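You operate a simulated robot arm through the tools that you are given. There is no shell and no other tool.

You run a simulated two-armed robot. Do the job below in one go: nothing can be reset, and whatever is moved stays where it is left.

Task
Put the orange block on the low board of the wooden table. Put the orange tile labelled "rework" from the top of the wooden table on the middle shelf of the trolley. Put the green cell from the top of the blue table on the top of the wooden table. Fetch the purple relay and set it on the top of the dry box. Put one of the shunts from the middle shelf of the trolley on the green bench top. Put one of the orange covers from the top of the grey bench on the blue sheet there. Put the medium cell that says "No. 75" from the top of the grey bench on the top of the dry box. Open the left drawer of the grey bench, take the bolt from the top of the grey bench and leave it in the right half of the left drawer and shut the drawer again. Pick up the white sign from the top of the grey bench with one hand, pass it to the other hand and put it on the right shelf of the grey bench. Open the top rack drawer, take the hand brush on the top of the grey bench and put it away in the inside of the top rack drawer, then shut the drawer. Open the lower right steel door. The order is free. Set down upright: medium cell.

Only the result counts: the job must be done as asked and must still hold three seconds after the hand-in. Knocking over, shifting, dropping, spilling or breaking anything else fails it. Lids that push on must go on centred and level and be pressed home; caps that screw on are set level and turned clockwise until they are tight. Flat cloth is picked up by pressing the open fingertips on it (5 to 10 N) and closing them slowly along it; thin cloth reads only 2 to 8 mm in the jaws.

Robot
Two 6-joint arms with two-finger parallel grippers on one trunk, on a base that moves. Base frame: it is fixed to the floor where the robot stands at the start and does not move with it; the origin is under the middle of the robot, x ahead of it, y to its left, z up; the surface under the hand at the start is at about z = 0.8. Readings come in m, rad, newtons and seconds.
The left shoulder is at the start at [0.08, 0.216, 1.58], the right one opposite. With the tool pointing down near the work surface each hand reaches from about 0.1 to 0.66 m from the robot's upright axis, wherever it stands, measured 20 degrees to its own side. Places, roughly: blue sheet [5.75, 0.25, 0.75]; bolt (5x3x3 cm) [5.7, 0.1, 0.8]; green bench top [2.3, 2.4, 0.7]; green cell [2.75, -1.5, 0.75]; hand brush (8x5x6 cm) [5.9, 0.4, 0.8]; inside of the top rack drawer [4, 2.5, 0.5]; left drawer of the grey bench [7, 0.6, 0.7]; low board of the wooden table [0.7, -0.3, 0.2]; lower right steel door [5.5, 2.2, 0.4]; medium cell [5.5, 0.5, 0.75]; middle shelf of the trolley [3.7, -0.8, 0.5]; orange block [0.5, 0, 0.75]; orange cover (9x6x5 cm) [5.3, 0.4, 0.8]; orange tile [0.5, -0.75, 0.75]; purple relay [3.75, -0.75, 0.75]; right half of the left drawer [7, 0.5, 0.7]; right shelf of the grey bench (52x25 cm) [5.44, 0.18, 1.28]; shunt [3.75, -0.75, 0.5]; top of the dry box [4.9, 0.4, 1.4]; top of the wooden table [0.7, -0.3, 0.8]; top rack drawer [4, 2.5, 0.5]; white sign [6, 0.25, 0.75]. Payload 3.43 kg a hand.
The TCP of each hand is the grasp point between the finger pads, 0.03 m short of the fingertips. In the tool frame z runs along the fingers and y along their closing line. The gripper opens to 0.094 m. The fingers are 0.028 m wide and 0.01 m thick; the gripper's body (0.05 by 0.096 m) begins 0.055 m behind the TCP.
Orientation is told as [roll, pitch, yaw] about the base's x, y, z axes, in that order, counted from this pose: with the fingers straight down and closing along the base's y, the tool's x points along the base's -x, its y along +y and its z along -z.

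Tools
- The arms move only by the tool apply_moves. It takes "left_motion", "right_motion" or both (then of equal length, played together; a hand with none holds still); each is a list of rows, each a list of 6 numbers: the shift along the base's x, y, z in m, then the turn, a rotation vector about the base's x, y, z in rad. In form: [[dx, dy, dz, ax, ay, az], ...]. A call has 1 to 20 rows; each row shifts and turns the commanded pose from where the row before left it. "left_hand" and "right_hand" are, for a hand that has rows, the opening in per cent of the stroke, from 0 (shut) to 100 (fully open), set as the call begins (left out, the last holds). A row lasts 0.2 s, in which the tool goes at most 0.05 m and 0.15 rad; a call with a longer step from one row to the next is refused whole, and so is a gripper value outside its range. A pose out of reach is approached as far as the arm can. The call stops where the force on the tool passes 40 N (or 10 N more than at its start, if that is more) or the arm is blocked; 0.2 s more then pass. The fingers move at their own pace (about 0.072 m/s each) and stop on an object; they squeeze with about 36 N. The grip force told is the motor's: it shows also when the fingers shut on nothing. Time passes only in rows, and 0.2 s behind the last, so rows that do not move let the fingers close. It gives the time, the measured TCP pose, the force on the tool (base axes), the opening and the grip force at its end, in the units of the frame above (readings bear some noise), with the torque about the TCP (base axes, N m) and any sound that the robot's microphone picked up.
- Cameras (640 x 400 px; columns grow to the right, rows downward): "scene" is now at [0.0873, -0.0135, 1.7145]; the picture's right is [-0.25, -0.97, -0.00], its down [-0.88, 0.22, -0.41] and it looks along [0.40, -0.10, -0.91] (base axes); focal length 258 px, centre (320, 200). "left" rides on the left gripper at [0.076, -0.014, -0.102] in its tool frame; the picture's right is [0.18, 0.98, 0.00], its down [-0.75, 0.14, -0.64] and it looks along [-0.63, 0.12, 0.77] (tool axes); focal length 243 px, centre (320, 200). "right" rides on the right gripper at [0.076, 0.014, -0.102] in its tool frame; the picture's right is [-0.18, 0.98, 0.00], its down [-0.75, -0.14, -0.64] and it looks along [-0.63, -0.12, 0.77] (tool axes); focal length 243 px, centre (320, 200). There is no depth. A picture from a camera that has moved, and an enlarged one, comes with that camera's place and axes in the base frame and with its lens.
- get_image(camera): a new picture of that camera. The clock stands still meanwhile.
- slide_trunk(by): slides the trunk up (or, below 0, down) by that many m; the arms and the scene camera ride with it, the base frame stays. It gives what a move gives, with no picture.
- roll_base(legs): drives the robot by 1 to 6 legs, each [ahead, left, turn to the left] in m, m and rad, along the robot's own axes; the way and the turn of a leg run together, so that a leg with both is an arc; at most 1.5 m and 3.142 rad a leg. The arms and the cameras ride along, it lands a little off, and it stops where it bumps. It gives what a move gives.
- pan_tilt(pan, tilt): turns the head with the scene camera to pan (to the left, within 1.501 rad either way) and tilt (down, from -0.506 to 1.204), counted from straight ahead of the robot. It gives what a move gives.
- zoom(camera, box): a new picture of the part [left, top, right, bottom] of that camera's present view, enlarged. The clock stands still meanwhile.
- hand_in(): hands the job in; it is judged then, once.

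Nothing tells you exact positions but the pictures and the camera data. Unless the task says otherwise, let go and move clear before handing in.

The tools are called after "Call:" by a JSON object that holds its "name" and its "arguments". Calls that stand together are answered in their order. apply_moves: Moves the arms, as the interface text tells. Its arguments: {"type":"object","properties":{"left_motion":{"type":"array","items":{"type":"array","items":{"type":"number"}}},"left_hand":{"type":"number"},"right_motion":{"type":"array","items":{"type":"array","items":{"type":"number"}}},"right_hand":{"type":"number"}},"required":[]} The other tools are called the same way: slide_trunk (by) moves the trunk up or down; roll_base (legs) drives the base; pan_tilt (pan, tilt) turns the head that bears the scene camera; get_image (camera) takes a picture; zoom (camera, box) takes an enlarged picture of a part of a camera's view; hand_in () hands the job in.

At the start:

```text
time: 0.0
left_tool_pos: [0.5609, -0.0348, 1.0586]
left_orientation: [0.0, 0.002, -0.002]
left_force: [0.0, -0.4, 0.4]
left_wrist_torque: [0.01, -0.02, 0.03]
left_finger_gap: 0.094
left_finger_force: 0.1
right_tool_pos: [0.3356, -0.3819, 1.0108]
right_orientation: [-0.003, -0.004, -0.003]
right_force: [0.1, -0.4, 0.0]
right_wrist_torque: [0.03, -0.01, -0.01]
right_finger_gap: 0.0938
right_finger_force: 0.1
trunk travel left (down, up): [-0.81, 0.03]
robot x, y, heading: [-0.0014, 0.0016, 0.004]
head pan, tilt (commanded): [-0.248, 1.147]
```

scene: 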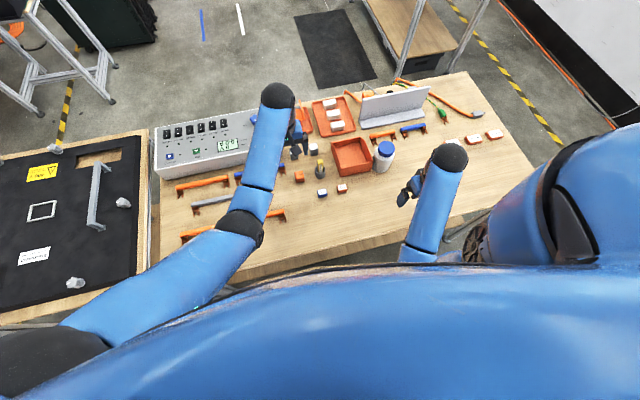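
right: 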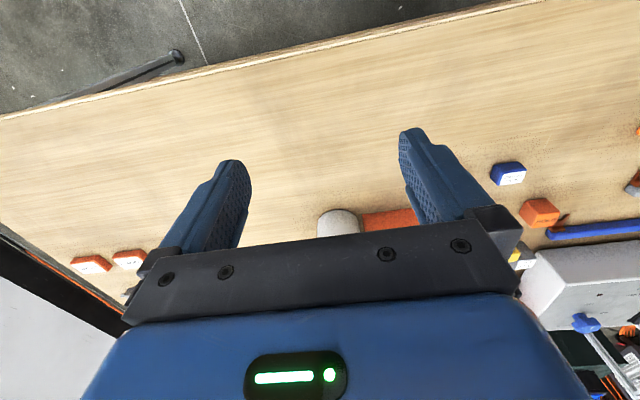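
left: 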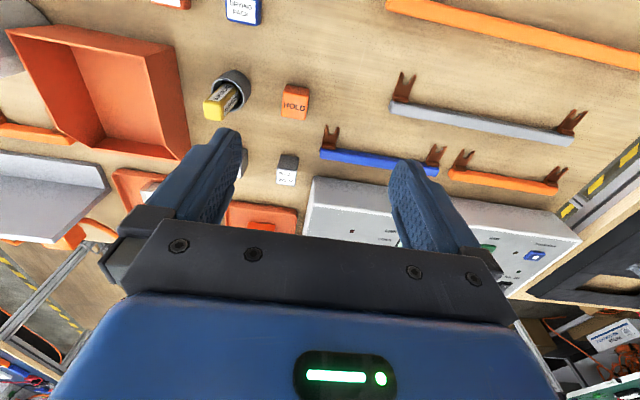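

I see the wooden table in front of me with a white power box, an orange bin, tiles and small blocks. I'll look closer at the table before moving anything.

Call:
{"name": "zoom", "arguments": {"camera": "scene", "box": [150, 80, 350, 260]}}

Call:
{"name": "zoom", "arguments": {"camera": "scene", "box": [300, 70, 520, 210]}}

Call:
{"name": "zoom", "arguments": {"camera": "left", "box": [180, 0, 640, 290]}}

Call:
{"name": "zoom", "arguments": {"camera": "right", "box": [0, 100, 640, 400]}}

```text
2.22 times, centred on (250, 170) of scene
camera zoom: at [0.0873, -0.0135, 1.7145], right [-0.25, -0.97, 0.0], down [-0.88, 0.22, -0.41], along [0.4, -0.1, -0.91], focal length 573 px, centre (476, 267)
```

zoom: 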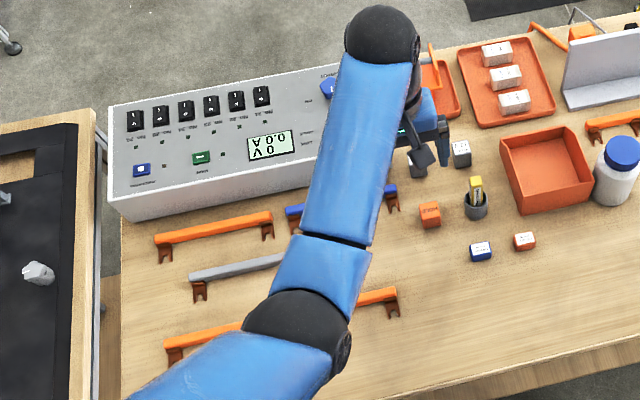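

```text
2.86 times, centred on (410, 140) of scene
camera zoom: at [0.0873, -0.0135, 1.7145], right [-0.25, -0.97, 0.0], down [-0.88, 0.22, -0.41], along [0.4, -0.1, -0.91], focal length 737 px, centre (63, 371)
```

zoom: 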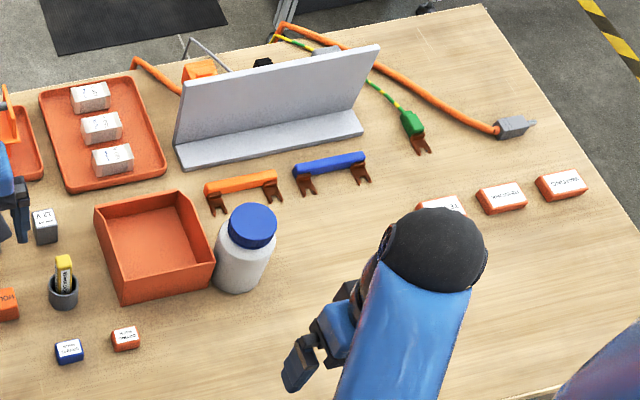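

```text
1.38 times, centred on (410, 145) of left
camera zoom: at [0.4841, -0.0477, 1.1623], right [-0.18, 0.98, 0.0], down [0.75, 0.14, 0.64], along [0.63, 0.12, -0.77], focal length 335 px, centre (196, 276)
```

zoom: 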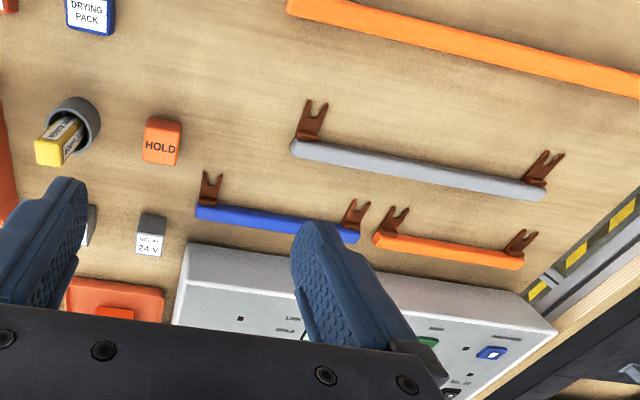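

```text
1.00 times, centred on (320, 250) of right (not enlarged: the box is as wide or as high as the picture)
camera zoom: at [0.2593, -0.3691, 1.1145], right [0.19, 0.98, 0.0], down [0.75, -0.14, 0.65], along [0.63, -0.12, -0.76], focal length 243 px, centre (320, 150)
```

zoom: 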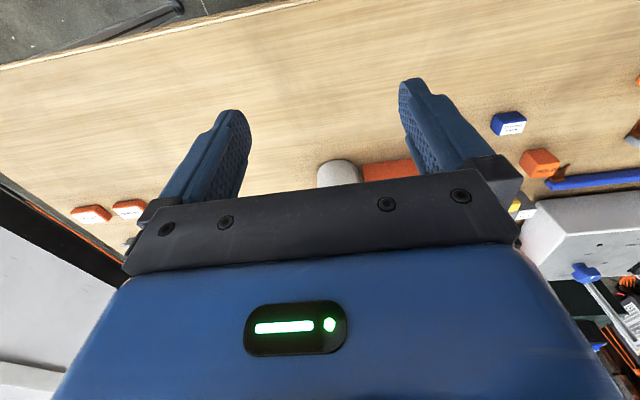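

The "HOLD" block sits near (0.605, -0.06, 0.8), and three labelled tiles lie at the right of the table. I'll look around with the head before starting.

Call:
{"name": "pan_tilt", "arguments": {"pan": 0, "tilt": 0.3}}

Call:
{"name": "get_image", "arguments": {"camera": "scene"}}

Call:
{"name": "pan_tilt", "arguments": {"pan": 0.9, "tilt": 0.3}}

Call:
{"name": "get_image", "arguments": {"camera": "scene"}}

Call:
{"name": "pan_tilt", "arguments": {"pan": -0.9, "tilt": 0.5}}

Call:
{"name": "get_image", "arguments": {"camera": "scene"}}

```text
time: 1.2
left_tool_pos: [0.5603, -0.033, 1.0586]
left_orientation: [0.001, 0.0, -0.001]
left_force: [0.7, 1.1, -0.4]
left_wrist_torque: [-0.02, 0.0, 0.0]
left_finger_gap: 0.0937
left_finger_force: 0.0
right_tool_pos: [0.3346, -0.3823, 1.0111]
right_orientation: [0.0, -0.003, -0.002]
right_force: [-0.9, 0.1, 0.4]
right_wrist_torque: [0.0, 0.05, 0.0]
right_finger_gap: 0.0938
right_finger_force: 0.0
trunk travel left (down, up): [-0.81, 0.03]
robot x, y, heading: [0.0008, 0.0008, 0.001]
head pan, tilt (commanded): [0.0, 0.3]
```

```text
taken
camera scene: at [0.123, 0.0011, 1.7834], right [0.0, -1.0, 0.0], down [-0.3, 0.0, -0.95], along [0.95, 0.0, -0.3], focal length 258 px, centre (320, 200)
```

scene: 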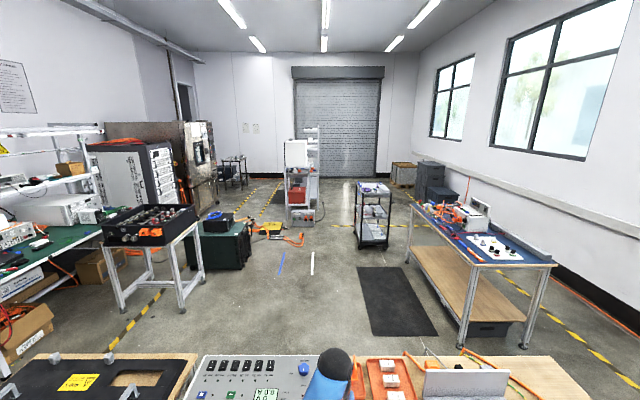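

```text
time: 2.4
left_tool_pos: [0.561, -0.0339, 1.0596]
left_orientation: [0.0, -0.001, -0.002]
left_force: [0.4, 0.7, 0.3]
left_wrist_torque: [0.01, -0.02, 0.01]
left_finger_gap: 0.0942
left_finger_force: 0.0
right_tool_pos: [0.3371, -0.3824, 1.0112]
right_orientation: [-0.003, -0.004, -0.002]
right_force: [0.6, 0.8, -0.6]
right_wrist_torque: [0.03, 0.0, 0.0]
right_finger_gap: 0.0941
right_finger_force: 0.1
trunk travel left (down, up): [-0.81, 0.03]
robot x, y, heading: [-0.0011, 0.0023, 0.002]
head pan, tilt (commanded): [0.901, 0.3]
```

```text
taken
camera scene: at [0.0876, 0.0743, 1.7835], right [0.78, -0.62, 0.0], down [-0.18, -0.23, -0.96], along [0.59, 0.75, -0.3], focal length 258 px, centre (320, 200)
```

scene: 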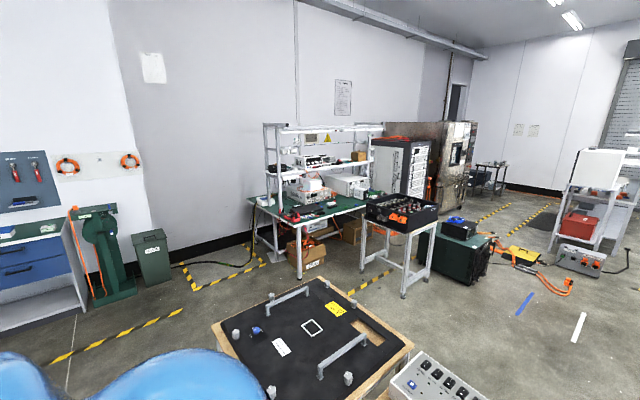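

```text
time: 4.2
left_tool_pos: [0.5598, -0.0348, 1.0588]
left_orientation: [0.0, 0.0, -0.002]
left_force: [-0.7, -0.5, -0.3]
left_wrist_torque: [-0.01, 0.02, -0.01]
left_finger_gap: 0.0939
left_finger_force: 0.0
right_tool_pos: [0.3356, -0.3821, 1.0122]
right_orientation: [-0.002, -0.004, -0.004]
right_force: [-0.2, -0.2, 0.3]
right_wrist_torque: [0.02, -0.01, 0.01]
right_finger_gap: 0.0938
right_finger_force: 0.0
trunk travel left (down, up): [-0.81, 0.03]
robot x, y, heading: [-0.0013, -0.0005, -0.001]
head pan, tilt (commanded): [-0.901, 0.499]
```

```text
taken
camera scene: at [0.0861, -0.0701, 1.7651], right [-0.78, -0.62, 0.0], down [-0.3, 0.38, -0.88], along [0.55, -0.69, -0.48], focal length 258 px, centre (320, 200)
```

scene: 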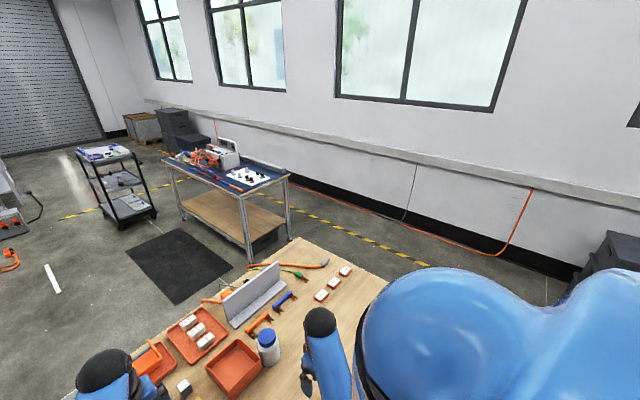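

The room layout is clear: blue table and trolley to the front right, grey bench and dry box ahead, rack and green bench to the left. I'll zoom on the labels of the tiles and on the far targets.

Call:
{"name": "zoom", "arguments": {"camera": "scene", "box": [300, 250, 360, 310]}}

Call:
{"name": "zoom", "arguments": {"camera": "scene", "box": [60, 120, 300, 260]}}

Call:
{"name": "pan_tilt", "arguments": {"pan": 0.05, "tilt": 0.2}}

Call:
{"name": "zoom", "arguments": {"camera": "scene", "box": [200, 80, 420, 240]}}

```text
6.67 times, centred on (330, 280) of scene
camera zoom: at [0.0861, -0.0701, 1.7651], right [-0.78, -0.62, 0.0], down [-0.3, 0.38, -0.88], along [0.55, -0.69, -0.48], focal length 1720 px, centre (253, -333)
```

zoom: 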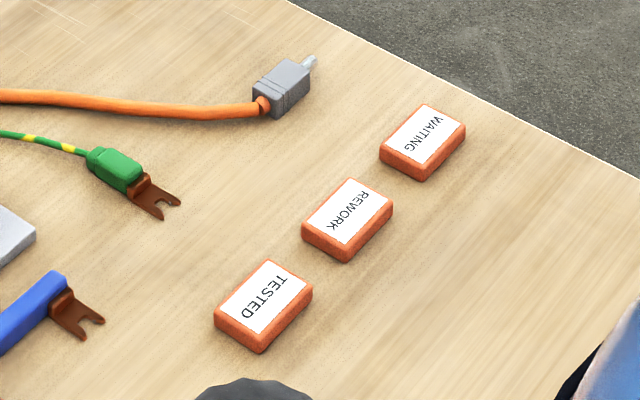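

```text
2.67 times, centred on (180, 190) of scene
camera zoom: at [0.0861, -0.0701, 1.7651], right [-0.78, -0.62, 0.0], down [-0.3, 0.38, -0.88], along [0.55, -0.69, -0.48], focal length 688 px, centre (693, 227)
```

zoom: 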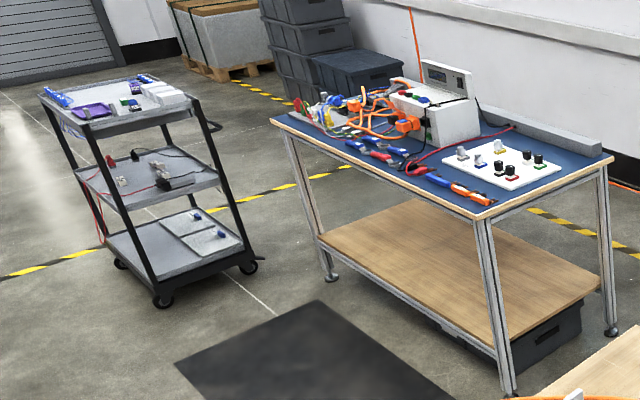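

```text
time: 5.4
left_tool_pos: [0.5597, -0.033, 1.0588]
left_orientation: [0.001, 0.001, -0.001]
left_force: [-0.1, -0.6, 0.1]
left_wrist_torque: [0.0, 0.03, -0.03]
left_finger_gap: 0.0937
left_finger_force: 0.1
right_tool_pos: [0.3363, -0.3811, 1.0121]
right_orientation: [-0.002, -0.003, -0.002]
right_force: [0.8, -0.5, -0.7]
right_wrist_torque: [0.01, 0.0, 0.03]
right_finger_gap: 0.094
right_finger_force: 0.1
trunk travel left (down, up): [-0.81, 0.03]
robot x, y, heading: [-0.0021, -0.001, -0.002]
head pan, tilt (commanded): [0.051, 0.201]
```

```text
2.50 times, centred on (310, 160) of scene
camera zoom: at [0.1227, 0.0058, 1.7927], right [0.05, -1.0, 0.0], down [-0.2, -0.01, -0.98], along [0.98, 0.05, -0.2], focal length 645 px, centre (345, 300)
```

zoom: 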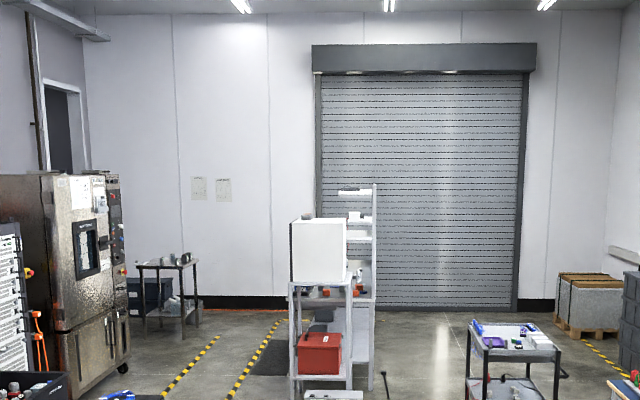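

REWORK is the middle of the three tiles, near (0.60, -0.82). First the orange HOLD block: I move the left hand above it and look.

Call:
{"name": "apply_moves", "arguments": {"left_motion": [[0.023, -0.013, -0.03, 0, 0, 0], [0.022, -0.013, -0.04, 0, 0, 0], [0, 0, -0.04, 0, 0, 0]], "left_hand": 65}}

Call:
{"name": "get_image", "arguments": {"camera": "left"}}

Call:
{"name": "pan_tilt", "arguments": {"pan": -0.1, "tilt": 0.95}}

Call:
{"name": "get_image", "arguments": {"camera": "scene"}}

```text
time: 6.2
left_tool_pos: [0.6063, -0.0638, 0.9496]
left_orientation: [-0.001, -0.002, -0.002]
left_force: [-0.1, 0.2, 0.2]
left_wrist_torque: [0.02, 0.02, 0.01]
left_finger_gap: 0.0612
left_finger_force: 0.1
right_tool_pos: [0.3351, -0.3824, 1.012]
right_orientation: [-0.002, -0.003, -0.003]
right_force: [0.5, 0.8, -0.5]
right_wrist_torque: [0.01, -0.02, -0.02]
right_finger_gap: 0.0937
right_finger_force: 0.1
trunk travel left (down, up): [-0.81, 0.03]
robot x, y, heading: [0.0027, 0.0021, -0.005]
head pan, tilt (commanded): [0.051, 0.201]
```

```text
taken
camera left: at [0.5307, -0.0763, 1.0526], right [-0.18, 0.98, 0.0], down [0.75, 0.14, 0.64], along [0.63, 0.12, -0.77], focal length 243 px, centre (320, 200)
```

left: 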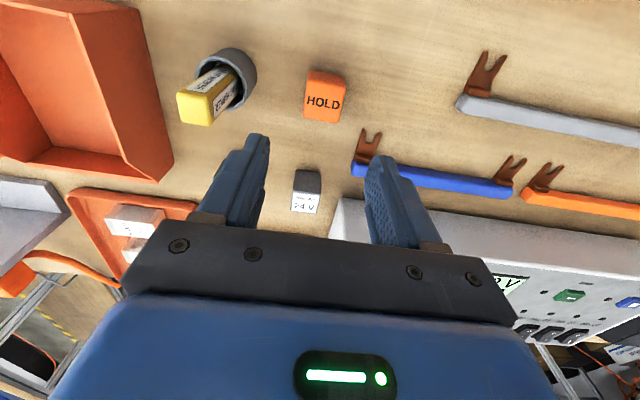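

```text
time: 7.3
left_tool_pos: [0.6059, -0.0621, 0.95]
left_orientation: [0.0, 0.0, -0.001]
left_force: [-0.7, 0.1, 0.2]
left_wrist_torque: [0.01, 0.0, -0.02]
left_finger_gap: 0.0613
left_finger_force: 0.1
right_tool_pos: [0.3353, -0.3825, 1.0119]
right_orientation: [-0.001, -0.005, -0.001]
right_force: [0.4, 0.7, -0.7]
right_wrist_torque: [0.0, -0.03, -0.02]
right_finger_gap: 0.094
right_finger_force: 0.0
trunk travel left (down, up): [-0.81, 0.03]
robot x, y, heading: [0.0019, 0.0, 0.003]
head pan, tilt (commanded): [-0.099, 0.949]
```

```text
taken
camera scene: at [0.1021, -0.0062, 1.7276], right [-0.1, -1.0, 0.0], down [-0.81, 0.08, -0.58], along [0.58, -0.06, -0.81], focal length 258 px, centre (320, 200)
```

scene: 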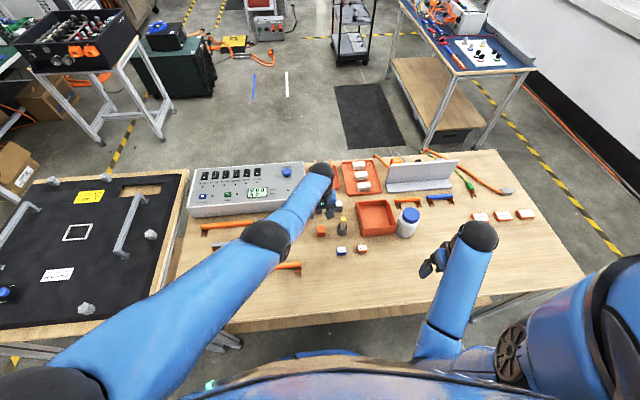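

The HOLD block's top is right under the left hand, at about (0.608, -0.059). I descend in steps and watch the force.

Call:
{"name": "apply_moves", "arguments": {"left_motion": [[0.002, 0.002, -0.04, 0, 0, 0], [0, 0, -0.04, 0, 0, 0], [0, 0, -0.02, 0, 0, 0]]}}

Call:
{"name": "get_image", "arguments": {"camera": "left"}}

```text
time: 8.1
left_tool_pos: [0.5717, -0.0402, 0.8752]
left_orientation: [-0.002, -0.002, -0.001]
left_force: [0.6, -0.1, 0.6]
left_wrist_torque: [0.01, 0.01, -0.01]
left_finger_gap: 0.0611
left_finger_force: 0.0
left hand out of reach, approached as far as the arm can: row 1, 2, 3
right_tool_pos: [0.3348, -0.3826, 1.0115]
right_orientation: [0.0, -0.007, -0.001]
right_force: [-0.1, 0.9, 0.4]
right_wrist_torque: [-0.02, 0.0, 0.0]
right_finger_gap: 0.0942
right_finger_force: 0.1
trunk travel left (down, up): [-0.81, 0.03]
robot x, y, heading: [0.001, -0.0008, -0.001]
head pan, tilt (commanded): [-0.099, 0.949]
```

```text
taken
camera left: at [0.4958, -0.0532, 0.9776], right [-0.18, 0.98, 0.0], down [0.75, 0.14, 0.64], along [0.63, 0.12, -0.77], focal length 243 px, centre (320, 200)
```

left: 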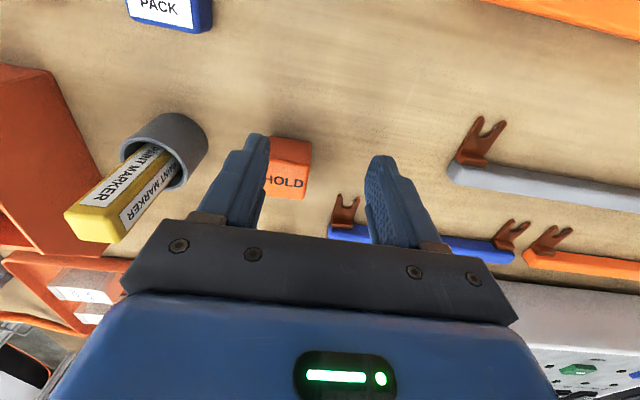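

The left hand is out of reach here and was pulled back toward me. I'll raise both hands and lower the trunk to gain reach.

Call:
{"name": "apply_moves", "arguments": {"left_motion": [[0, 0, 0.05, 0, 0, 0], [-0.02, 0, 0.05, 0, 0, 0], [-0.02, 0, 0.05, 0, 0, 0], [-0.02, 0.02, 0.05, 0, 0, 0], [-0.02, 0.02, 0.05, 0, 0, 0], [-0.02, 0.02, 0.05, 0, 0, 0]], "right_motion": [[0, 0, 0.05, 0, 0, 0], [0, 0, 0.05, 0, 0, 0], [0, 0, 0.05, 0, 0, 0], [0, 0, 0.05, 0, 0, 0], [0, 0, 0.05, 0, 0, 0], [0, 0, 0, 0, 0, 0]]}}

Call:
{"name": "slide_trunk", "arguments": {"by": -0.2}}

Call:
{"name": "get_image", "arguments": {"camera": "scene"}}

```text
refused: row 2 steps farther than a row can; nothing moved
```

```text
time: 8.7
left_tool_pos: [0.5749, -0.0406, 0.8659]
left_orientation: [-0.007, -0.013, -0.003]
left_force: [-3.4, 2.0, 13.2]
left_wrist_torque: [-0.42, -0.04, -0.08]
left_finger_gap: 0.0607
left_finger_force: 0.1
right_tool_pos: [0.3324, -0.3825, 0.9966]
right_orientation: [-0.005, -0.007, -0.002]
right_force: [-0.3, -0.2, -0.9]
right_wrist_torque: [0.02, -0.03, -0.01]
right_finger_gap: 0.0942
right_finger_force: 0.0
trunk travel left (down, up): [-0.794, 0.046]
robot x, y, heading: [-0.0027, -0.002, 0.003]
head pan, tilt (commanded): [-0.099, 0.949]
stopped: the force on the tool passed its limit at 58 N (the readings are from after the stop); the commanded pose is now the measured one
```

```text
taken
camera scene: at [0.0973, -0.005, 1.7113], right [-0.1, -1.0, 0.0], down [-0.81, 0.08, -0.58], along [0.58, -0.06, -0.81], focal length 258 px, centre (320, 200)
```

scene: 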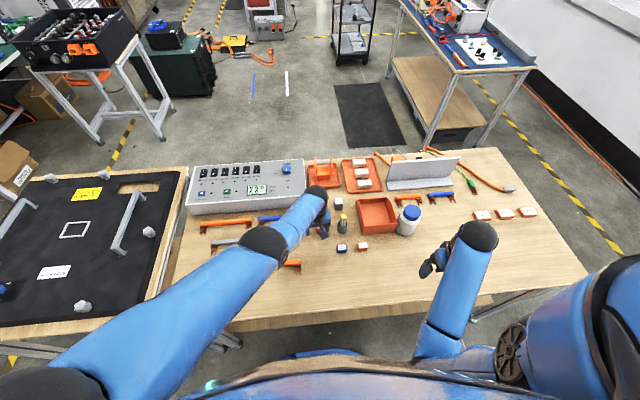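

That was my error: the lift was refused and the trunk still moved, so a fingertip pressed on the block (top at about z = 0.836). I lift straight up now with legal steps.

Call:
{"name": "apply_moves", "arguments": {"left_motion": [[0, 0, 0.048, 0, 0, 0], [-0.02, 0, 0.045, 0, 0, 0], [-0.02, 0, 0.045, 0, 0, 0], [-0.02, 0.01, 0.042, 0, 0, 0], [-0.02, 0.01, 0.042, 0, 0, 0], [-0.02, 0.01, 0.042, 0, 0, 0]], "right_motion": [[0, 0, 0.048, 0, 0, 0], [0, 0, 0.048, 0, 0, 0], [0, 0, 0.048, 0, 0, 0], [0, 0, 0.048, 0, 0, 0], [0, 0, 0.048, 0, 0, 0], [0, 0, 0, 0, 0, 0]]}}

Call:
{"name": "get_image", "arguments": {"camera": "left"}}

```text
time: 10.1
left_tool_pos: [0.5117, -0.031, 1.0537]
left_orientation: [-0.006, -0.008, -0.002]
left_force: [0.7, -0.1, 0.2]
left_wrist_torque: [-0.01, 0.01, -0.02]
left_finger_gap: 0.0615
left_finger_force: 0.1
left hand out of reach, approached as far as the arm can: row 5, 6
right_tool_pos: [0.3358, -0.3811, 0.9948]
right_orientation: [-0.001, -0.003, -0.002]
right_force: [0.5, -0.1, 0.4]
right_wrist_torque: [0.01, 0.01, -0.03]
right_finger_gap: 0.094
right_finger_force: 0.0
right hand out of reach, approached as far as the arm can: row 1, 2, 3, 4, 5
trunk travel left (down, up): [-0.794, 0.046]
robot x, y, heading: [0.002, -0.0015, 0.002]
head pan, tilt (commanded): [-0.099, 0.949]
```

```text
taken
camera left: at [0.4352, -0.0449, 1.1557], right [-0.18, 0.98, -0.01], down [0.75, 0.14, 0.65], along [0.64, 0.11, -0.76], focal length 243 px, centre (320, 200)
```

left: 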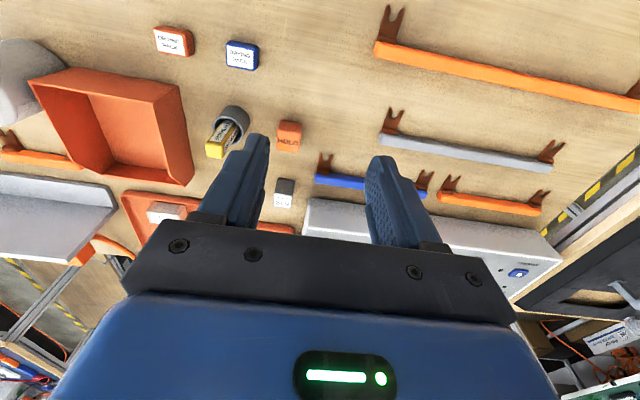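

Both hands have limited height with the tool down, so instead I'll strafe right by 0.22 m to bring the block into the left arm's reach.

Call:
{"name": "roll_base", "arguments": {"legs": [[0, -0.22, 0]]}}

Call:
{"name": "get_image", "arguments": {"camera": "left"}}

Call:
{"name": "get_image", "arguments": {"camera": "scene"}}

```text
time: 11.8
left_tool_pos: [0.5119, -0.2469, 1.0546]
left_orientation: [-0.013, -0.009, -0.001]
left_force: [-0.5, 0.6, -0.2]
left_wrist_torque: [-0.12, -0.04, -0.02]
left_finger_gap: 0.0611
left_finger_force: 0.1
right_tool_pos: [0.3358, -0.5985, 0.9984]
right_orientation: [-0.006, -0.003, -0.001]
right_force: [0.0, 0.4, 0.4]
right_wrist_torque: [-0.03, -0.01, 0.01]
right_finger_gap: 0.0939
right_finger_force: 0.1
trunk travel left (down, up): [-0.794, 0.046]
robot x, y, heading: [-0.0025, -0.2204, -0.001]
head pan, tilt (commanded): [-0.099, 0.949]
```

```text
taken
camera left: at [0.4355, -0.2607, 1.1558], right [-0.18, 0.98, -0.01], down [0.75, 0.15, 0.65], along [0.64, 0.11, -0.76], focal length 243 px, centre (320, 200)
```

left: 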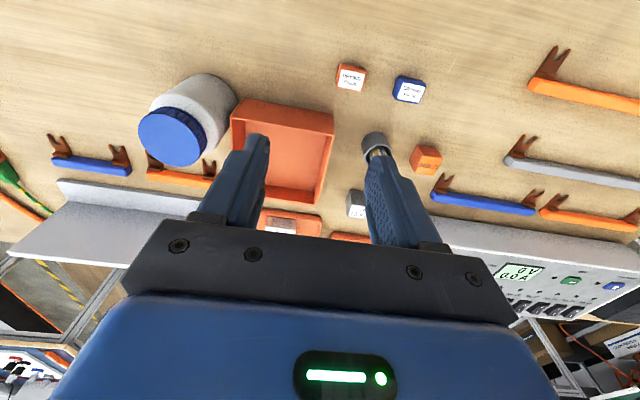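

```text
taken
camera scene: at [0.1021, -0.2205, 1.7113], right [-0.1, -1.0, 0.0], down [-0.81, 0.08, -0.58], along [0.58, -0.06, -0.81], focal length 258 px, centre (320, 200)
```

scene: 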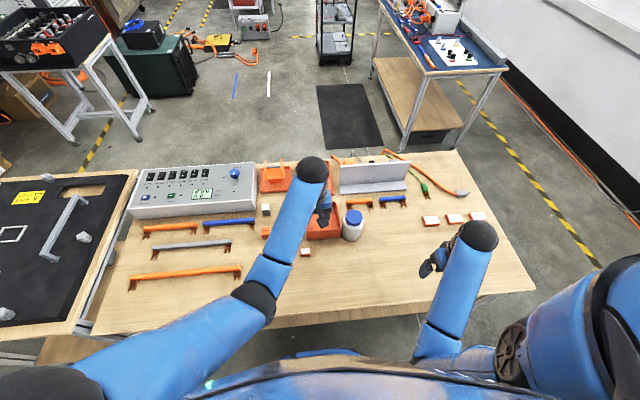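

The block is now at the left hand's own side. I move over it and check alignment again.

Call:
{"name": "apply_moves", "arguments": {"left_motion": [[0.012, 0.045, 0, 0.005, 0.005, 0], [0.02, 0.045, 0, 0.005, 0.004, 0], [0.02, 0.045, 0, 0.003, 0, 0], [0.02, 0.045, 0, 0, 0, 0], [0.022, 0.005, -0.04, 0, 0, 0], [0, 0, -0.045, 0, 0, 0], [0, 0, -0.02, 0, 0, 0]], "left_hand": 75}}

Call:
{"name": "get_image", "arguments": {"camera": "left"}}

```text
time: 13.3
left_tool_pos: [0.6083, -0.0685, 0.9436]
left_orientation: [0.007, -0.001, 0.001]
left_force: [0.2, 0.7, -0.6]
left_wrist_torque: [0.0, -0.03, -0.04]
left_finger_gap: 0.0705
left_finger_force: 0.1
left hand out of reach, approached as far as the arm can: row 1
right_tool_pos: [0.3359, -0.6033, 0.9969]
right_orientation: [0.0, -0.005, -0.001]
right_force: [-1.4, -0.4, -0.4]
right_wrist_torque: [0.01, -0.01, 0.01]
right_finger_gap: 0.094
right_finger_force: 0.1
trunk travel left (down, up): [-0.794, 0.046]
robot x, y, heading: [-0.0028, -0.2216, 0.005]
head pan, tilt (commanded): [-0.099, 0.949]
```

```text
taken
camera left: at [0.5321, -0.0826, 1.0462], right [-0.18, 0.98, 0.01], down [0.75, 0.14, 0.64], along [0.63, 0.12, -0.77], focal length 243 px, centre (320, 200)
```

left: 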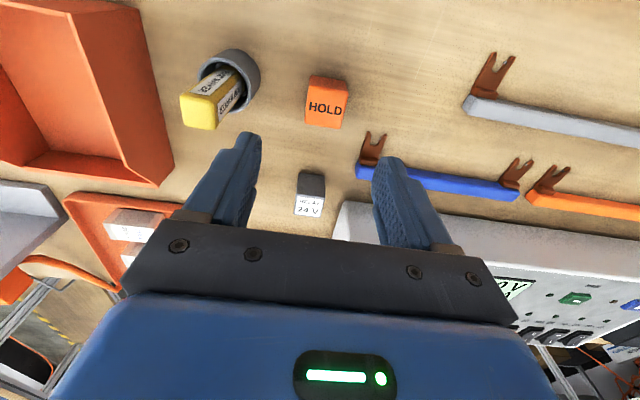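

Alignment is good (block top centre about (0.603, -0.064)). I descend around it in small steps.

Call:
{"name": "apply_moves", "arguments": {"left_motion": [[-0.004, 0.004, -0.04, -0.005, 0, 0], [0, 0, -0.035, 0, 0, 0], [0, 0, -0.02, 0, 0, 0], [0, 0, -0.008, 0, 0, 0]]}}

Call:
{"name": "get_image", "arguments": {"camera": "left"}}

```text
time: 14.3
left_tool_pos: [0.6052, -0.0646, 0.8394]
left_orientation: [0.001, 0.0, 0.002]
left_force: [-0.6, 0.1, 0.5]
left_wrist_torque: [0.05, 0.01, -0.02]
left_finger_gap: 0.0707
left_finger_force: 0.1
right_tool_pos: [0.3352, -0.6016, 0.9965]
right_orientation: [0.0, -0.003, -0.002]
right_force: [-0.3, -0.2, 0.4]
right_wrist_torque: [-0.01, 0.03, -0.01]
right_finger_gap: 0.0941
right_finger_force: 0.0
trunk travel left (down, up): [-0.794, 0.046]
robot x, y, heading: [0.0004, -0.221, 0.004]
head pan, tilt (commanded): [-0.099, 0.949]
```

```text
taken
camera left: at [0.5284, -0.078, 0.9428], right [-0.18, 0.98, 0.0], down [0.75, 0.14, 0.64], along [0.63, 0.12, -0.77], focal length 243 px, centre (320, 200)
```

left: 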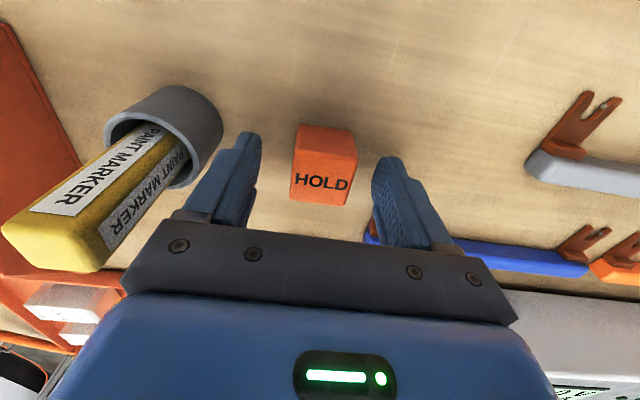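

The block is centred between the fingers. I close on it.

Call:
{"name": "apply_moves", "arguments": {"left_motion": [[0, 0, -0.004, 0, 0, 0], [0, 0, 0, 0, 0, 0], [0, 0, 0, 0, 0, 0], [0, 0, 0, 0, 0, 0], [0, 0, 0, 0, 0, 0]], "left_hand": 0}}

Call:
{"name": "get_image", "arguments": {"camera": "left"}}

```text
time: 15.6
left_tool_pos: [0.6058, -0.0642, 0.8364]
left_orientation: [0.002, 0.0, -0.002]
left_force: [-0.4, -0.2, 3.3]
left_wrist_torque: [0.02, 0.03, 0.03]
left_finger_gap: 0.0376
left_finger_force: 36.3
right_tool_pos: [0.3357, -0.6031, 0.9964]
right_orientation: [-0.001, -0.005, 0.001]
right_force: [0.9, -0.1, 0.4]
right_wrist_torque: [-0.01, -0.02, 0.0]
right_finger_gap: 0.0939
right_finger_force: 0.1
trunk travel left (down, up): [-0.794, 0.046]
robot x, y, heading: [-0.0001, -0.2192, -0.0]
head pan, tilt (commanded): [-0.099, 0.949]
```

```text
taken
camera left: at [0.5282, -0.078, 0.9395], right [-0.18, 0.98, 0.0], down [0.75, 0.14, 0.64], along [0.63, 0.12, -0.77], focal length 243 px, centre (320, 200)
```

left: 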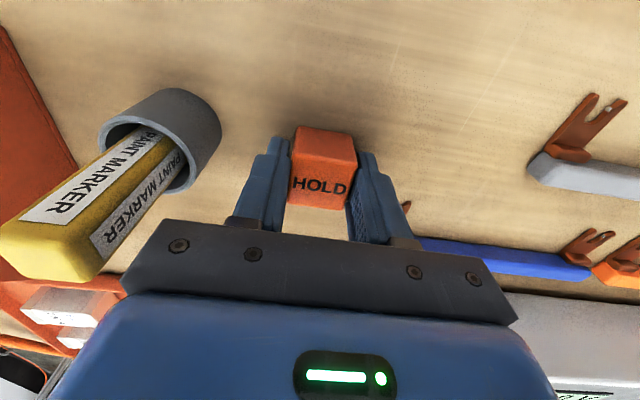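

The block is gripped (37.6 mm). I lift it and back the robot away from the table to see the low board.

Call:
{"name": "apply_moves", "arguments": {"left_motion": [[0, 0, 0.03, 0, 0, 0], [0, 0, 0.045, 0, 0, 0], [0, 0, 0.045, 0, 0, 0], [0, 0, 0.045, 0, 0, 0], [-0.02, 0.02, 0.03, 0, 0, 0]]}}

Call:
{"name": "get_image", "arguments": {"camera": "left"}}

```text
time: 16.8
left_tool_pos: [0.5837, -0.044, 1.033]
left_orientation: [0.002, 0.002, 0.0]
left_force: [0.2, 0.1, -0.3]
left_wrist_torque: [0.02, -0.04, 0.03]
left_finger_gap: 0.0004
left_finger_force: 32.8
right_tool_pos: [0.334, -0.6019, 0.9963]
right_orientation: [-0.005, -0.006, 0.001]
right_force: [0.1, -0.8, -0.1]
right_wrist_torque: [0.01, 0.04, 0.01]
right_finger_gap: 0.0939
right_finger_force: 0.1
trunk travel left (down, up): [-0.794, 0.046]
robot x, y, heading: [0.0039, -0.2233, 0.004]
head pan, tilt (commanded): [-0.099, 0.949]
```

```text
taken
camera left: at [0.5079, -0.0582, 1.1355], right [-0.18, 0.98, 0.0], down [0.75, 0.14, 0.64], along [0.63, 0.12, -0.77], focal length 243 px, centre (320, 200)
```

left: 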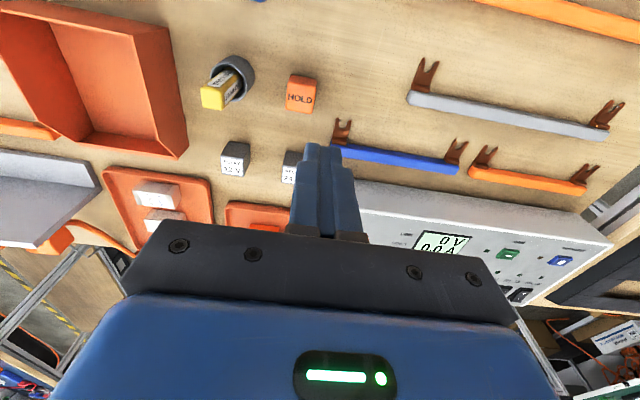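

The block slipped out and stayed on the table at the same place. I go back, grip deeper and lift slowly while reading the force.

Call:
{"name": "apply_moves", "arguments": {"left_motion": [[0.02, -0.02, -0.03, 0, 0, 0], [0, 0, -0.045, 0, 0, 0], [0, 0, -0.045, 0, 0, 0], [0, 0, -0.045, 0, 0, 0], [0, 0, -0.025, 0, 0, 0], [0, 0, -0.008, 0, 0, 0]], "left_hand": 75}}

Call:
{"name": "get_image", "arguments": {"camera": "left"}}

```text
time: 18.1
left_tool_pos: [0.6046, -0.0629, 0.8342]
left_orientation: [0.003, 0.001, 0.0]
left_force: [0.2, -0.4, 0.0]
left_wrist_torque: [0.0, -0.02, -0.01]
left_finger_gap: 0.0703
left_finger_force: 0.0
right_tool_pos: [0.3358, -0.6031, 0.9958]
right_orientation: [-0.003, -0.003, -0.001]
right_force: [-0.5, 0.7, -0.6]
right_wrist_torque: [-0.05, -0.03, -0.02]
right_finger_gap: 0.094
right_finger_force: 0.0
trunk travel left (down, up): [-0.794, 0.046]
robot x, y, heading: [-0.0007, -0.221, -0.0]
head pan, tilt (commanded): [-0.099, 0.949]
```

```text
taken
camera left: at [0.5284, -0.0773, 0.937], right [-0.18, 0.98, 0.0], down [0.75, 0.14, 0.64], along [0.63, 0.12, -0.77], focal length 243 px, centre (320, 200)
```

left: 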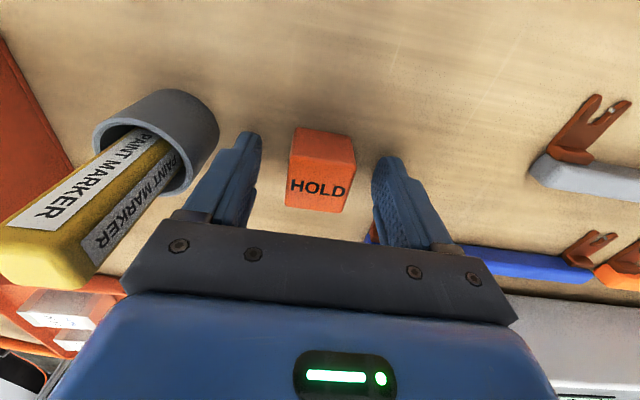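

Call:
{"name": "apply_moves", "arguments": {"left_motion": [[0.003, 0, -0.004, 0, 0, 0], [0, 0, -0.003, 0, 0, 0], [0, 0, 0, 0, 0, 0]]}}

Call:
{"name": "apply_moves", "arguments": {"left_motion": [[0, 0, 0, 0, 0, 0], [0, 0, 0, 0, 0, 0], [0, 0, 0, 0, 0, 0], [0, 0, 0, 0, 0, 0], [0, 0, 0, 0, 0, 0], [0, 0, 0, 0, 0, 0]], "left_hand": 0}}

Call:
{"name": "apply_moves", "arguments": {"left_motion": [[0, 0, 0.003, 0, 0, 0], [0, 0, 0.003, 0, 0, 0], [0, 0, 0.004, 0, 0, 0]]}}

Call:
{"name": "get_image", "arguments": {"camera": "left"}}

```text
time: 18.9
left_tool_pos: [0.6066, -0.0642, 0.8296]
left_orientation: [0.0, -0.006, 0.002]
left_force: [-2.8, 1.0, 21.8]
left_wrist_torque: [-0.82, 0.37, -0.16]
left_finger_gap: 0.07
left_finger_force: 0.0
right_tool_pos: [0.3333, -0.6027, 0.9973]
right_orientation: [-0.002, -0.006, -0.001]
right_force: [0.2, 0.5, -0.4]
right_wrist_torque: [-0.05, -0.01, 0.0]
right_finger_gap: 0.094
right_finger_force: 0.1
trunk travel left (down, up): [-0.794, 0.046]
robot x, y, heading: [0.0029, -0.2208, -0.001]
head pan, tilt (commanded): [-0.099, 0.949]
```

```text
time: 19.3
left_tool_pos: [0.6082, -0.0669, 0.8305]
left_orientation: [0.0, -0.007, 0.0]
left_force: [-5.8, -2.2, 16.6]
left_wrist_torque: [-0.33, 0.48, -0.13]
left_finger_gap: 0.0379
left_finger_force: 19.8
right_tool_pos: [0.3347, -0.6031, 0.9952]
right_orientation: [-0.002, -0.006, 0.0]
right_force: [-0.5, -0.2, -1.0]
right_wrist_torque: [-0.05, 0.02, -0.03]
right_finger_gap: 0.0939
right_finger_force: 0.1
trunk travel left (down, up): [-0.794, 0.046]
robot x, y, heading: [-0.0019, -0.2206, 0.002]
head pan, tilt (commanded): [-0.099, 0.949]
stopped in row 1 (left hand): the force on the tool passed its limit at 95 N (the readings are from after the stop); the commanded pose is now the measured one
```

```text
time: 20.1
left_tool_pos: [0.6096, -0.0654, 0.8382]
left_orientation: [-0.001, -0.003, 0.0]
left_force: [-0.9, -0.3, -0.1]
left_wrist_torque: [-0.03, -0.03, 0.01]
left_finger_gap: 0.0377
left_finger_force: 36.3
right_tool_pos: [0.3364, -0.6024, 0.9949]
right_orientation: [-0.002, -0.005, 0.0]
right_force: [-0.9, -0.1, 0.5]
right_wrist_torque: [0.0, 0.01, -0.01]
right_finger_gap: 0.0942
right_finger_force: 0.1
trunk travel left (down, up): [-0.794, 0.046]
robot x, y, heading: [0.0014, -0.2194, 0.003]
head pan, tilt (commanded): [-0.099, 0.949]
```

```text
taken
camera left: at [0.5328, -0.0794, 0.941], right [-0.18, 0.98, 0.0], down [0.75, 0.14, 0.65], along [0.63, 0.12, -0.76], focal length 243 px, centre (320, 200)
```

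left: 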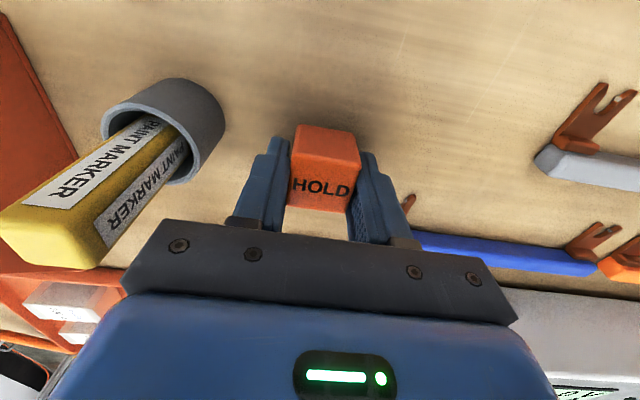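

Table surface is at z ≈ 0.80. I keep lifting slowly and check the block comes along.

Call:
{"name": "apply_moves", "arguments": {"left_motion": [[0, 0, 0.004, 0, 0, 0], [0, 0, 0.005, 0, 0, 0], [0, 0, 0.005, 0, 0, 0]]}}

Call:
{"name": "get_image", "arguments": {"camera": "left"}}

```text
time: 20.9
left_tool_pos: [0.6101, -0.0645, 0.8521]
left_orientation: [0.0, -0.003, 0.0]
left_force: [0.3, 0.5, -1.1]
left_wrist_torque: [-0.03, -0.02, -0.02]
left_finger_gap: 0.0375
left_finger_force: 35.8
right_tool_pos: [0.3355, -0.6039, 0.9955]
right_orientation: [-0.002, -0.006, -0.001]
right_force: [0.1, -0.4, 0.3]
right_wrist_torque: [0.04, 0.03, -0.04]
right_finger_gap: 0.0941
right_finger_force: 0.0
trunk travel left (down, up): [-0.794, 0.046]
robot x, y, heading: [-0.0013, -0.2237, -0.003]
head pan, tilt (commanded): [-0.099, 0.949]
```

```text
taken
camera left: at [0.5332, -0.0793, 0.9549], right [-0.18, 0.98, 0.0], down [0.75, 0.14, 0.64], along [0.63, 0.12, -0.76], focal length 243 px, centre (320, 200)
```

left: 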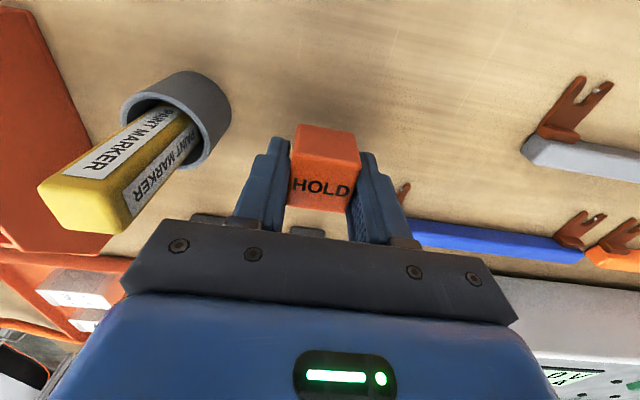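

The block rises with the hand. I continue lifting at moderate pace.

Call:
{"name": "apply_moves", "arguments": {"left_motion": [[0, 0, 0.01, 0, 0, 0], [0, 0, 0.015, 0, 0, 0], [0, 0, 0.02, 0, 0, 0], [0, 0, 0.02, 0, 0, 0], [0, 0, 0.02, 0, 0, 0], [0, 0, 0.02, 0, 0, 0], [0, 0, 0.02, 0, 0, 0], [0, 0, 0.02, 0, 0, 0], [0, 0, 0.02, 0, 0, 0], [0, 0, 0.01, 0, 0, 0]]}}

Call:
{"name": "get_image", "arguments": {"camera": "left"}}

```text
time: 23.1
left_tool_pos: [0.6113, -0.0657, 1.0288]
left_orientation: [0.0, -0.003, -0.001]
left_force: [-0.5, -0.3, -0.8]
left_wrist_torque: [0.0, 0.0, 0.01]
left_finger_gap: 0.0373
left_finger_force: 36.2
right_tool_pos: [0.3349, -0.6023, 0.9949]
right_orientation: [-0.002, -0.005, -0.001]
right_force: [-0.1, -0.5, 0.7]
right_wrist_torque: [-0.02, 0.02, -0.01]
right_finger_gap: 0.0941
right_finger_force: 0.1
trunk travel left (down, up): [-0.794, 0.046]
robot x, y, heading: [0.0, -0.2205, -0.001]
head pan, tilt (commanded): [-0.099, 0.949]
```

```text
taken
camera left: at [0.5333, -0.0798, 1.1301], right [-0.18, 0.98, 0.0], down [0.75, 0.14, 0.65], along [0.63, 0.12, -0.76], focal length 243 px, centre (320, 200)
```

left: 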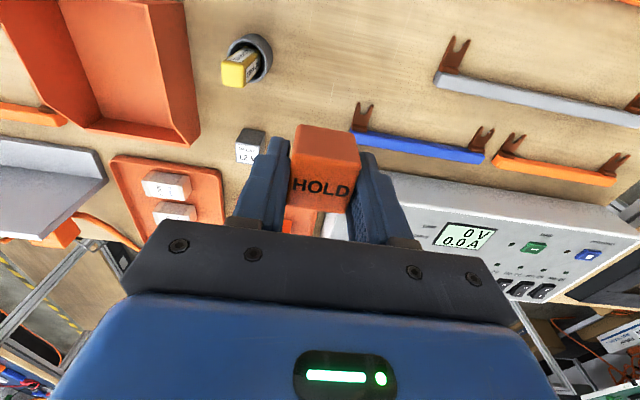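

The block is held. Before backing off I look to both sides for obstacles behind me.

Call:
{"name": "pan_tilt", "arguments": {"pan": 1.5, "tilt": 0.5}}

Call:
{"name": "get_image", "arguments": {"camera": "scene"}}

Call:
{"name": "pan_tilt", "arguments": {"pan": -1.5, "tilt": 0.5}}

Call:
{"name": "get_image", "arguments": {"camera": "scene"}}

```text
time: 24.8
left_tool_pos: [0.61, -0.0657, 1.0268]
left_orientation: [0.001, -0.004, -0.001]
left_force: [-0.8, -0.1, -1.2]
left_wrist_torque: [0.0, -0.02, -0.02]
left_finger_gap: 0.0376
left_finger_force: 36.2
right_tool_pos: [0.3351, -0.6037, 0.9951]
right_orientation: [-0.002, -0.002, 0.0]
right_force: [-0.8, 1.2, 0.2]
right_wrist_torque: [0.0, 0.03, -0.03]
right_finger_gap: 0.0938
right_finger_force: 0.2
trunk travel left (down, up): [-0.794, 0.046]
robot x, y, heading: [-0.001, -0.2209, 0.001]
head pan, tilt (commanded): [1.499, 0.499]
```

```text
taken
camera scene: at [0.0364, -0.1289, 1.7488], right [1.0, -0.07, 0.0], down [-0.03, -0.48, -0.88], along [0.06, 0.88, -0.48], focal length 258 px, centre (320, 200)
```

scene: 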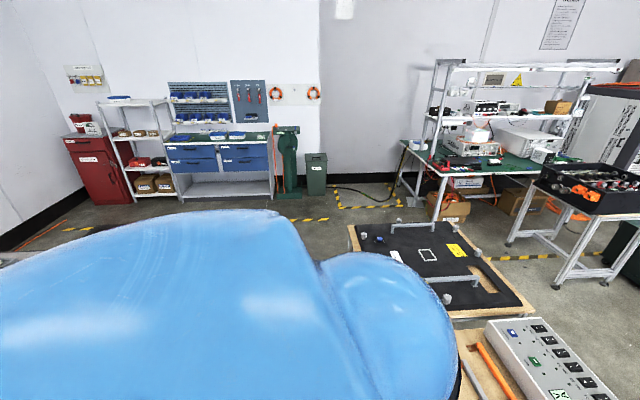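

```text
time: 27.4
left_tool_pos: [0.6107, -0.066, 1.0266]
left_orientation: [-0.001, -0.006, 0.0]
left_force: [0.9, -0.1, -1.0]
left_wrist_torque: [-0.02, 0.01, 0.0]
left_finger_gap: 0.0375
left_finger_force: 36.2
right_tool_pos: [0.3356, -0.6034, 0.995]
right_orientation: [-0.002, -0.003, 0.001]
right_force: [0.2, 0.2, -0.4]
right_wrist_torque: [-0.02, 0.0, 0.02]
right_finger_gap: 0.094
right_finger_force: 0.2
trunk travel left (down, up): [-0.794, 0.046]
robot x, y, heading: [0.0013, -0.2205, -0.002]
head pan, tilt (commanded): [-1.499, 0.499]
```

```text
taken
camera scene: at [0.0365, -0.3104, 1.7488], right [-1.0, -0.07, 0.0], down [-0.04, 0.48, -0.88], along [0.06, -0.88, -0.48], focal length 258 px, centre (320, 200)
```

scene: 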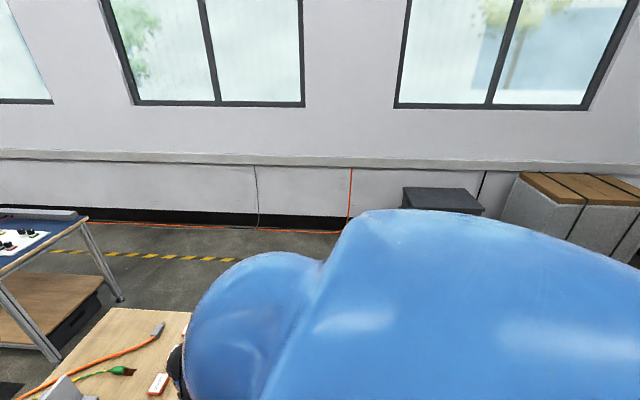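

There is room behind. I back off 0.6 m and look at the low board.

Call:
{"name": "roll_base", "arguments": {"legs": [[-0.6, 0, 0]]}}

Call:
{"name": "pan_tilt", "arguments": {"pan": 0, "tilt": 0.9}}

Call:
{"name": "get_image", "arguments": {"camera": "scene"}}

```text
time: 30.8
left_tool_pos: [0.0127, -0.0685, 1.0264]
left_orientation: [0.001, -0.001, -0.005]
left_force: [-0.3, 0.4, -0.9]
left_wrist_torque: [-0.07, -0.01, 0.01]
left_finger_gap: 0.0374
left_finger_force: 36.2
right_tool_pos: [-0.2655, -0.6035, 0.9961]
right_orientation: [-0.002, -0.004, -0.006]
right_force: [0.0, -0.3, 0.8]
right_wrist_torque: [0.01, 0.0, 0.02]
right_finger_gap: 0.0941
right_finger_force: 0.0
trunk travel left (down, up): [-0.794, 0.046]
robot x, y, heading: [-0.6003, -0.2238, -0.002]
head pan, tilt (commanded): [-1.499, 0.499]
```

```text
time: 32.4
left_tool_pos: [0.01, -0.0666, 1.0276]
left_orientation: [0.0, -0.003, -0.004]
left_force: [-0.7, 0.3, 0.1]
left_wrist_torque: [0.0, -0.01, -0.04]
left_finger_gap: 0.0374
left_finger_force: 36.2
right_tool_pos: [-0.2665, -0.6028, 0.9966]
right_orientation: [-0.002, -0.003, -0.004]
right_force: [-0.4, 0.4, 0.0]
right_wrist_torque: [0.0, 0.01, 0.01]
right_finger_gap: 0.0944
right_finger_force: 0.1
trunk travel left (down, up): [-0.794, 0.046]
robot x, y, heading: [-0.6008, -0.2178, -0.006]
head pan, tilt (commanded): [0.0, 0.901]
```

```text
taken
camera scene: at [-0.4945, -0.2191, 1.715], right [0.0, -1.0, 0.0], down [-0.78, 0.0, -0.62], along [0.62, 0.0, -0.78], focal length 258 px, centre (320, 200)
```

scene: 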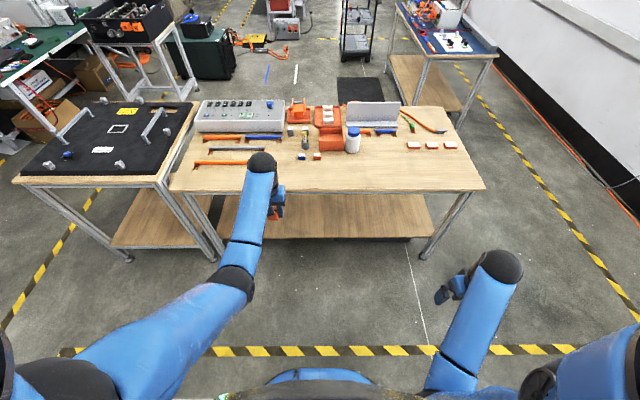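

From here I see the empty low board under the table (front edge near x ≈ 0.38, z ≈ 0.2). I lower the trunk so the left arm can slide in below the table top.

Call:
{"name": "slide_trunk", "arguments": {"by": -0.7}}

Call:
{"name": "pan_tilt", "arguments": {"pan": 0, "tilt": 0.5}}

Call:
{"name": "get_image", "arguments": {"camera": "scene"}}

Call:
{"name": "get_image", "arguments": {"camera": "left"}}

```text
refused: -0.7 is not a number from -0.4 to 0.4
```

```text
time: 33.3
left_tool_pos: [0.0108, -0.0679, 1.0268]
left_orientation: [-0.001, -0.003, -0.005]
left_force: [-0.3, -0.4, -0.4]
left_wrist_torque: [-0.01, 0.04, 0.03]
left_finger_gap: 0.0373
left_finger_force: 35.8
right_tool_pos: [-0.2667, -0.6046, 0.9958]
right_orientation: [-0.004, -0.004, -0.004]
right_force: [-0.8, 0.8, -0.3]
right_wrist_torque: [0.02, 0.01, 0.03]
right_finger_gap: 0.094
right_finger_force: 0.1
trunk travel left (down, up): [-0.794, 0.046]
robot x, y, heading: [-0.6006, -0.2223, -0.007]
head pan, tilt (commanded): [0.0, 0.499]
```

```text
taken
camera scene: at [-0.4786, -0.2192, 1.7487], right [0.0, -1.0, 0.0], down [-0.48, 0.0, -0.88], along [0.88, 0.0, -0.48], focal length 258 px, centre (320, 200)
```

scene: 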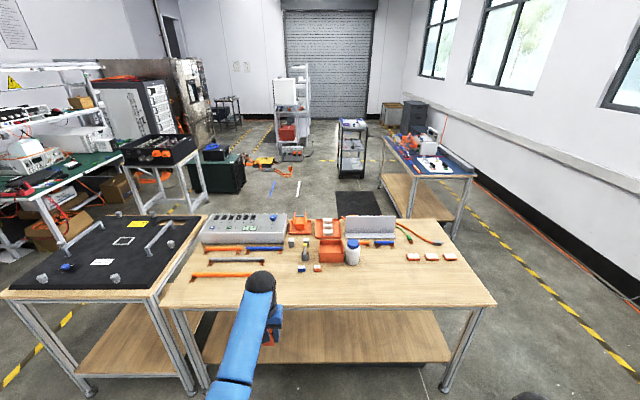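

```text
taken
camera left: at [-0.0656, -0.0811, 1.1297], right [-0.18, 0.98, 0.0], down [0.75, 0.14, 0.64], along [0.63, 0.12, -0.76], focal length 243 px, centre (320, 200)
```

left: 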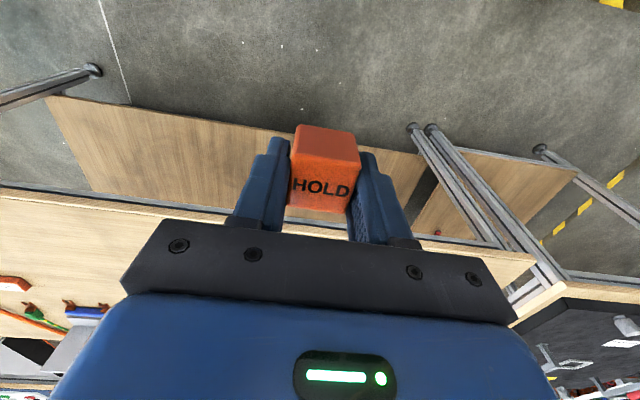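

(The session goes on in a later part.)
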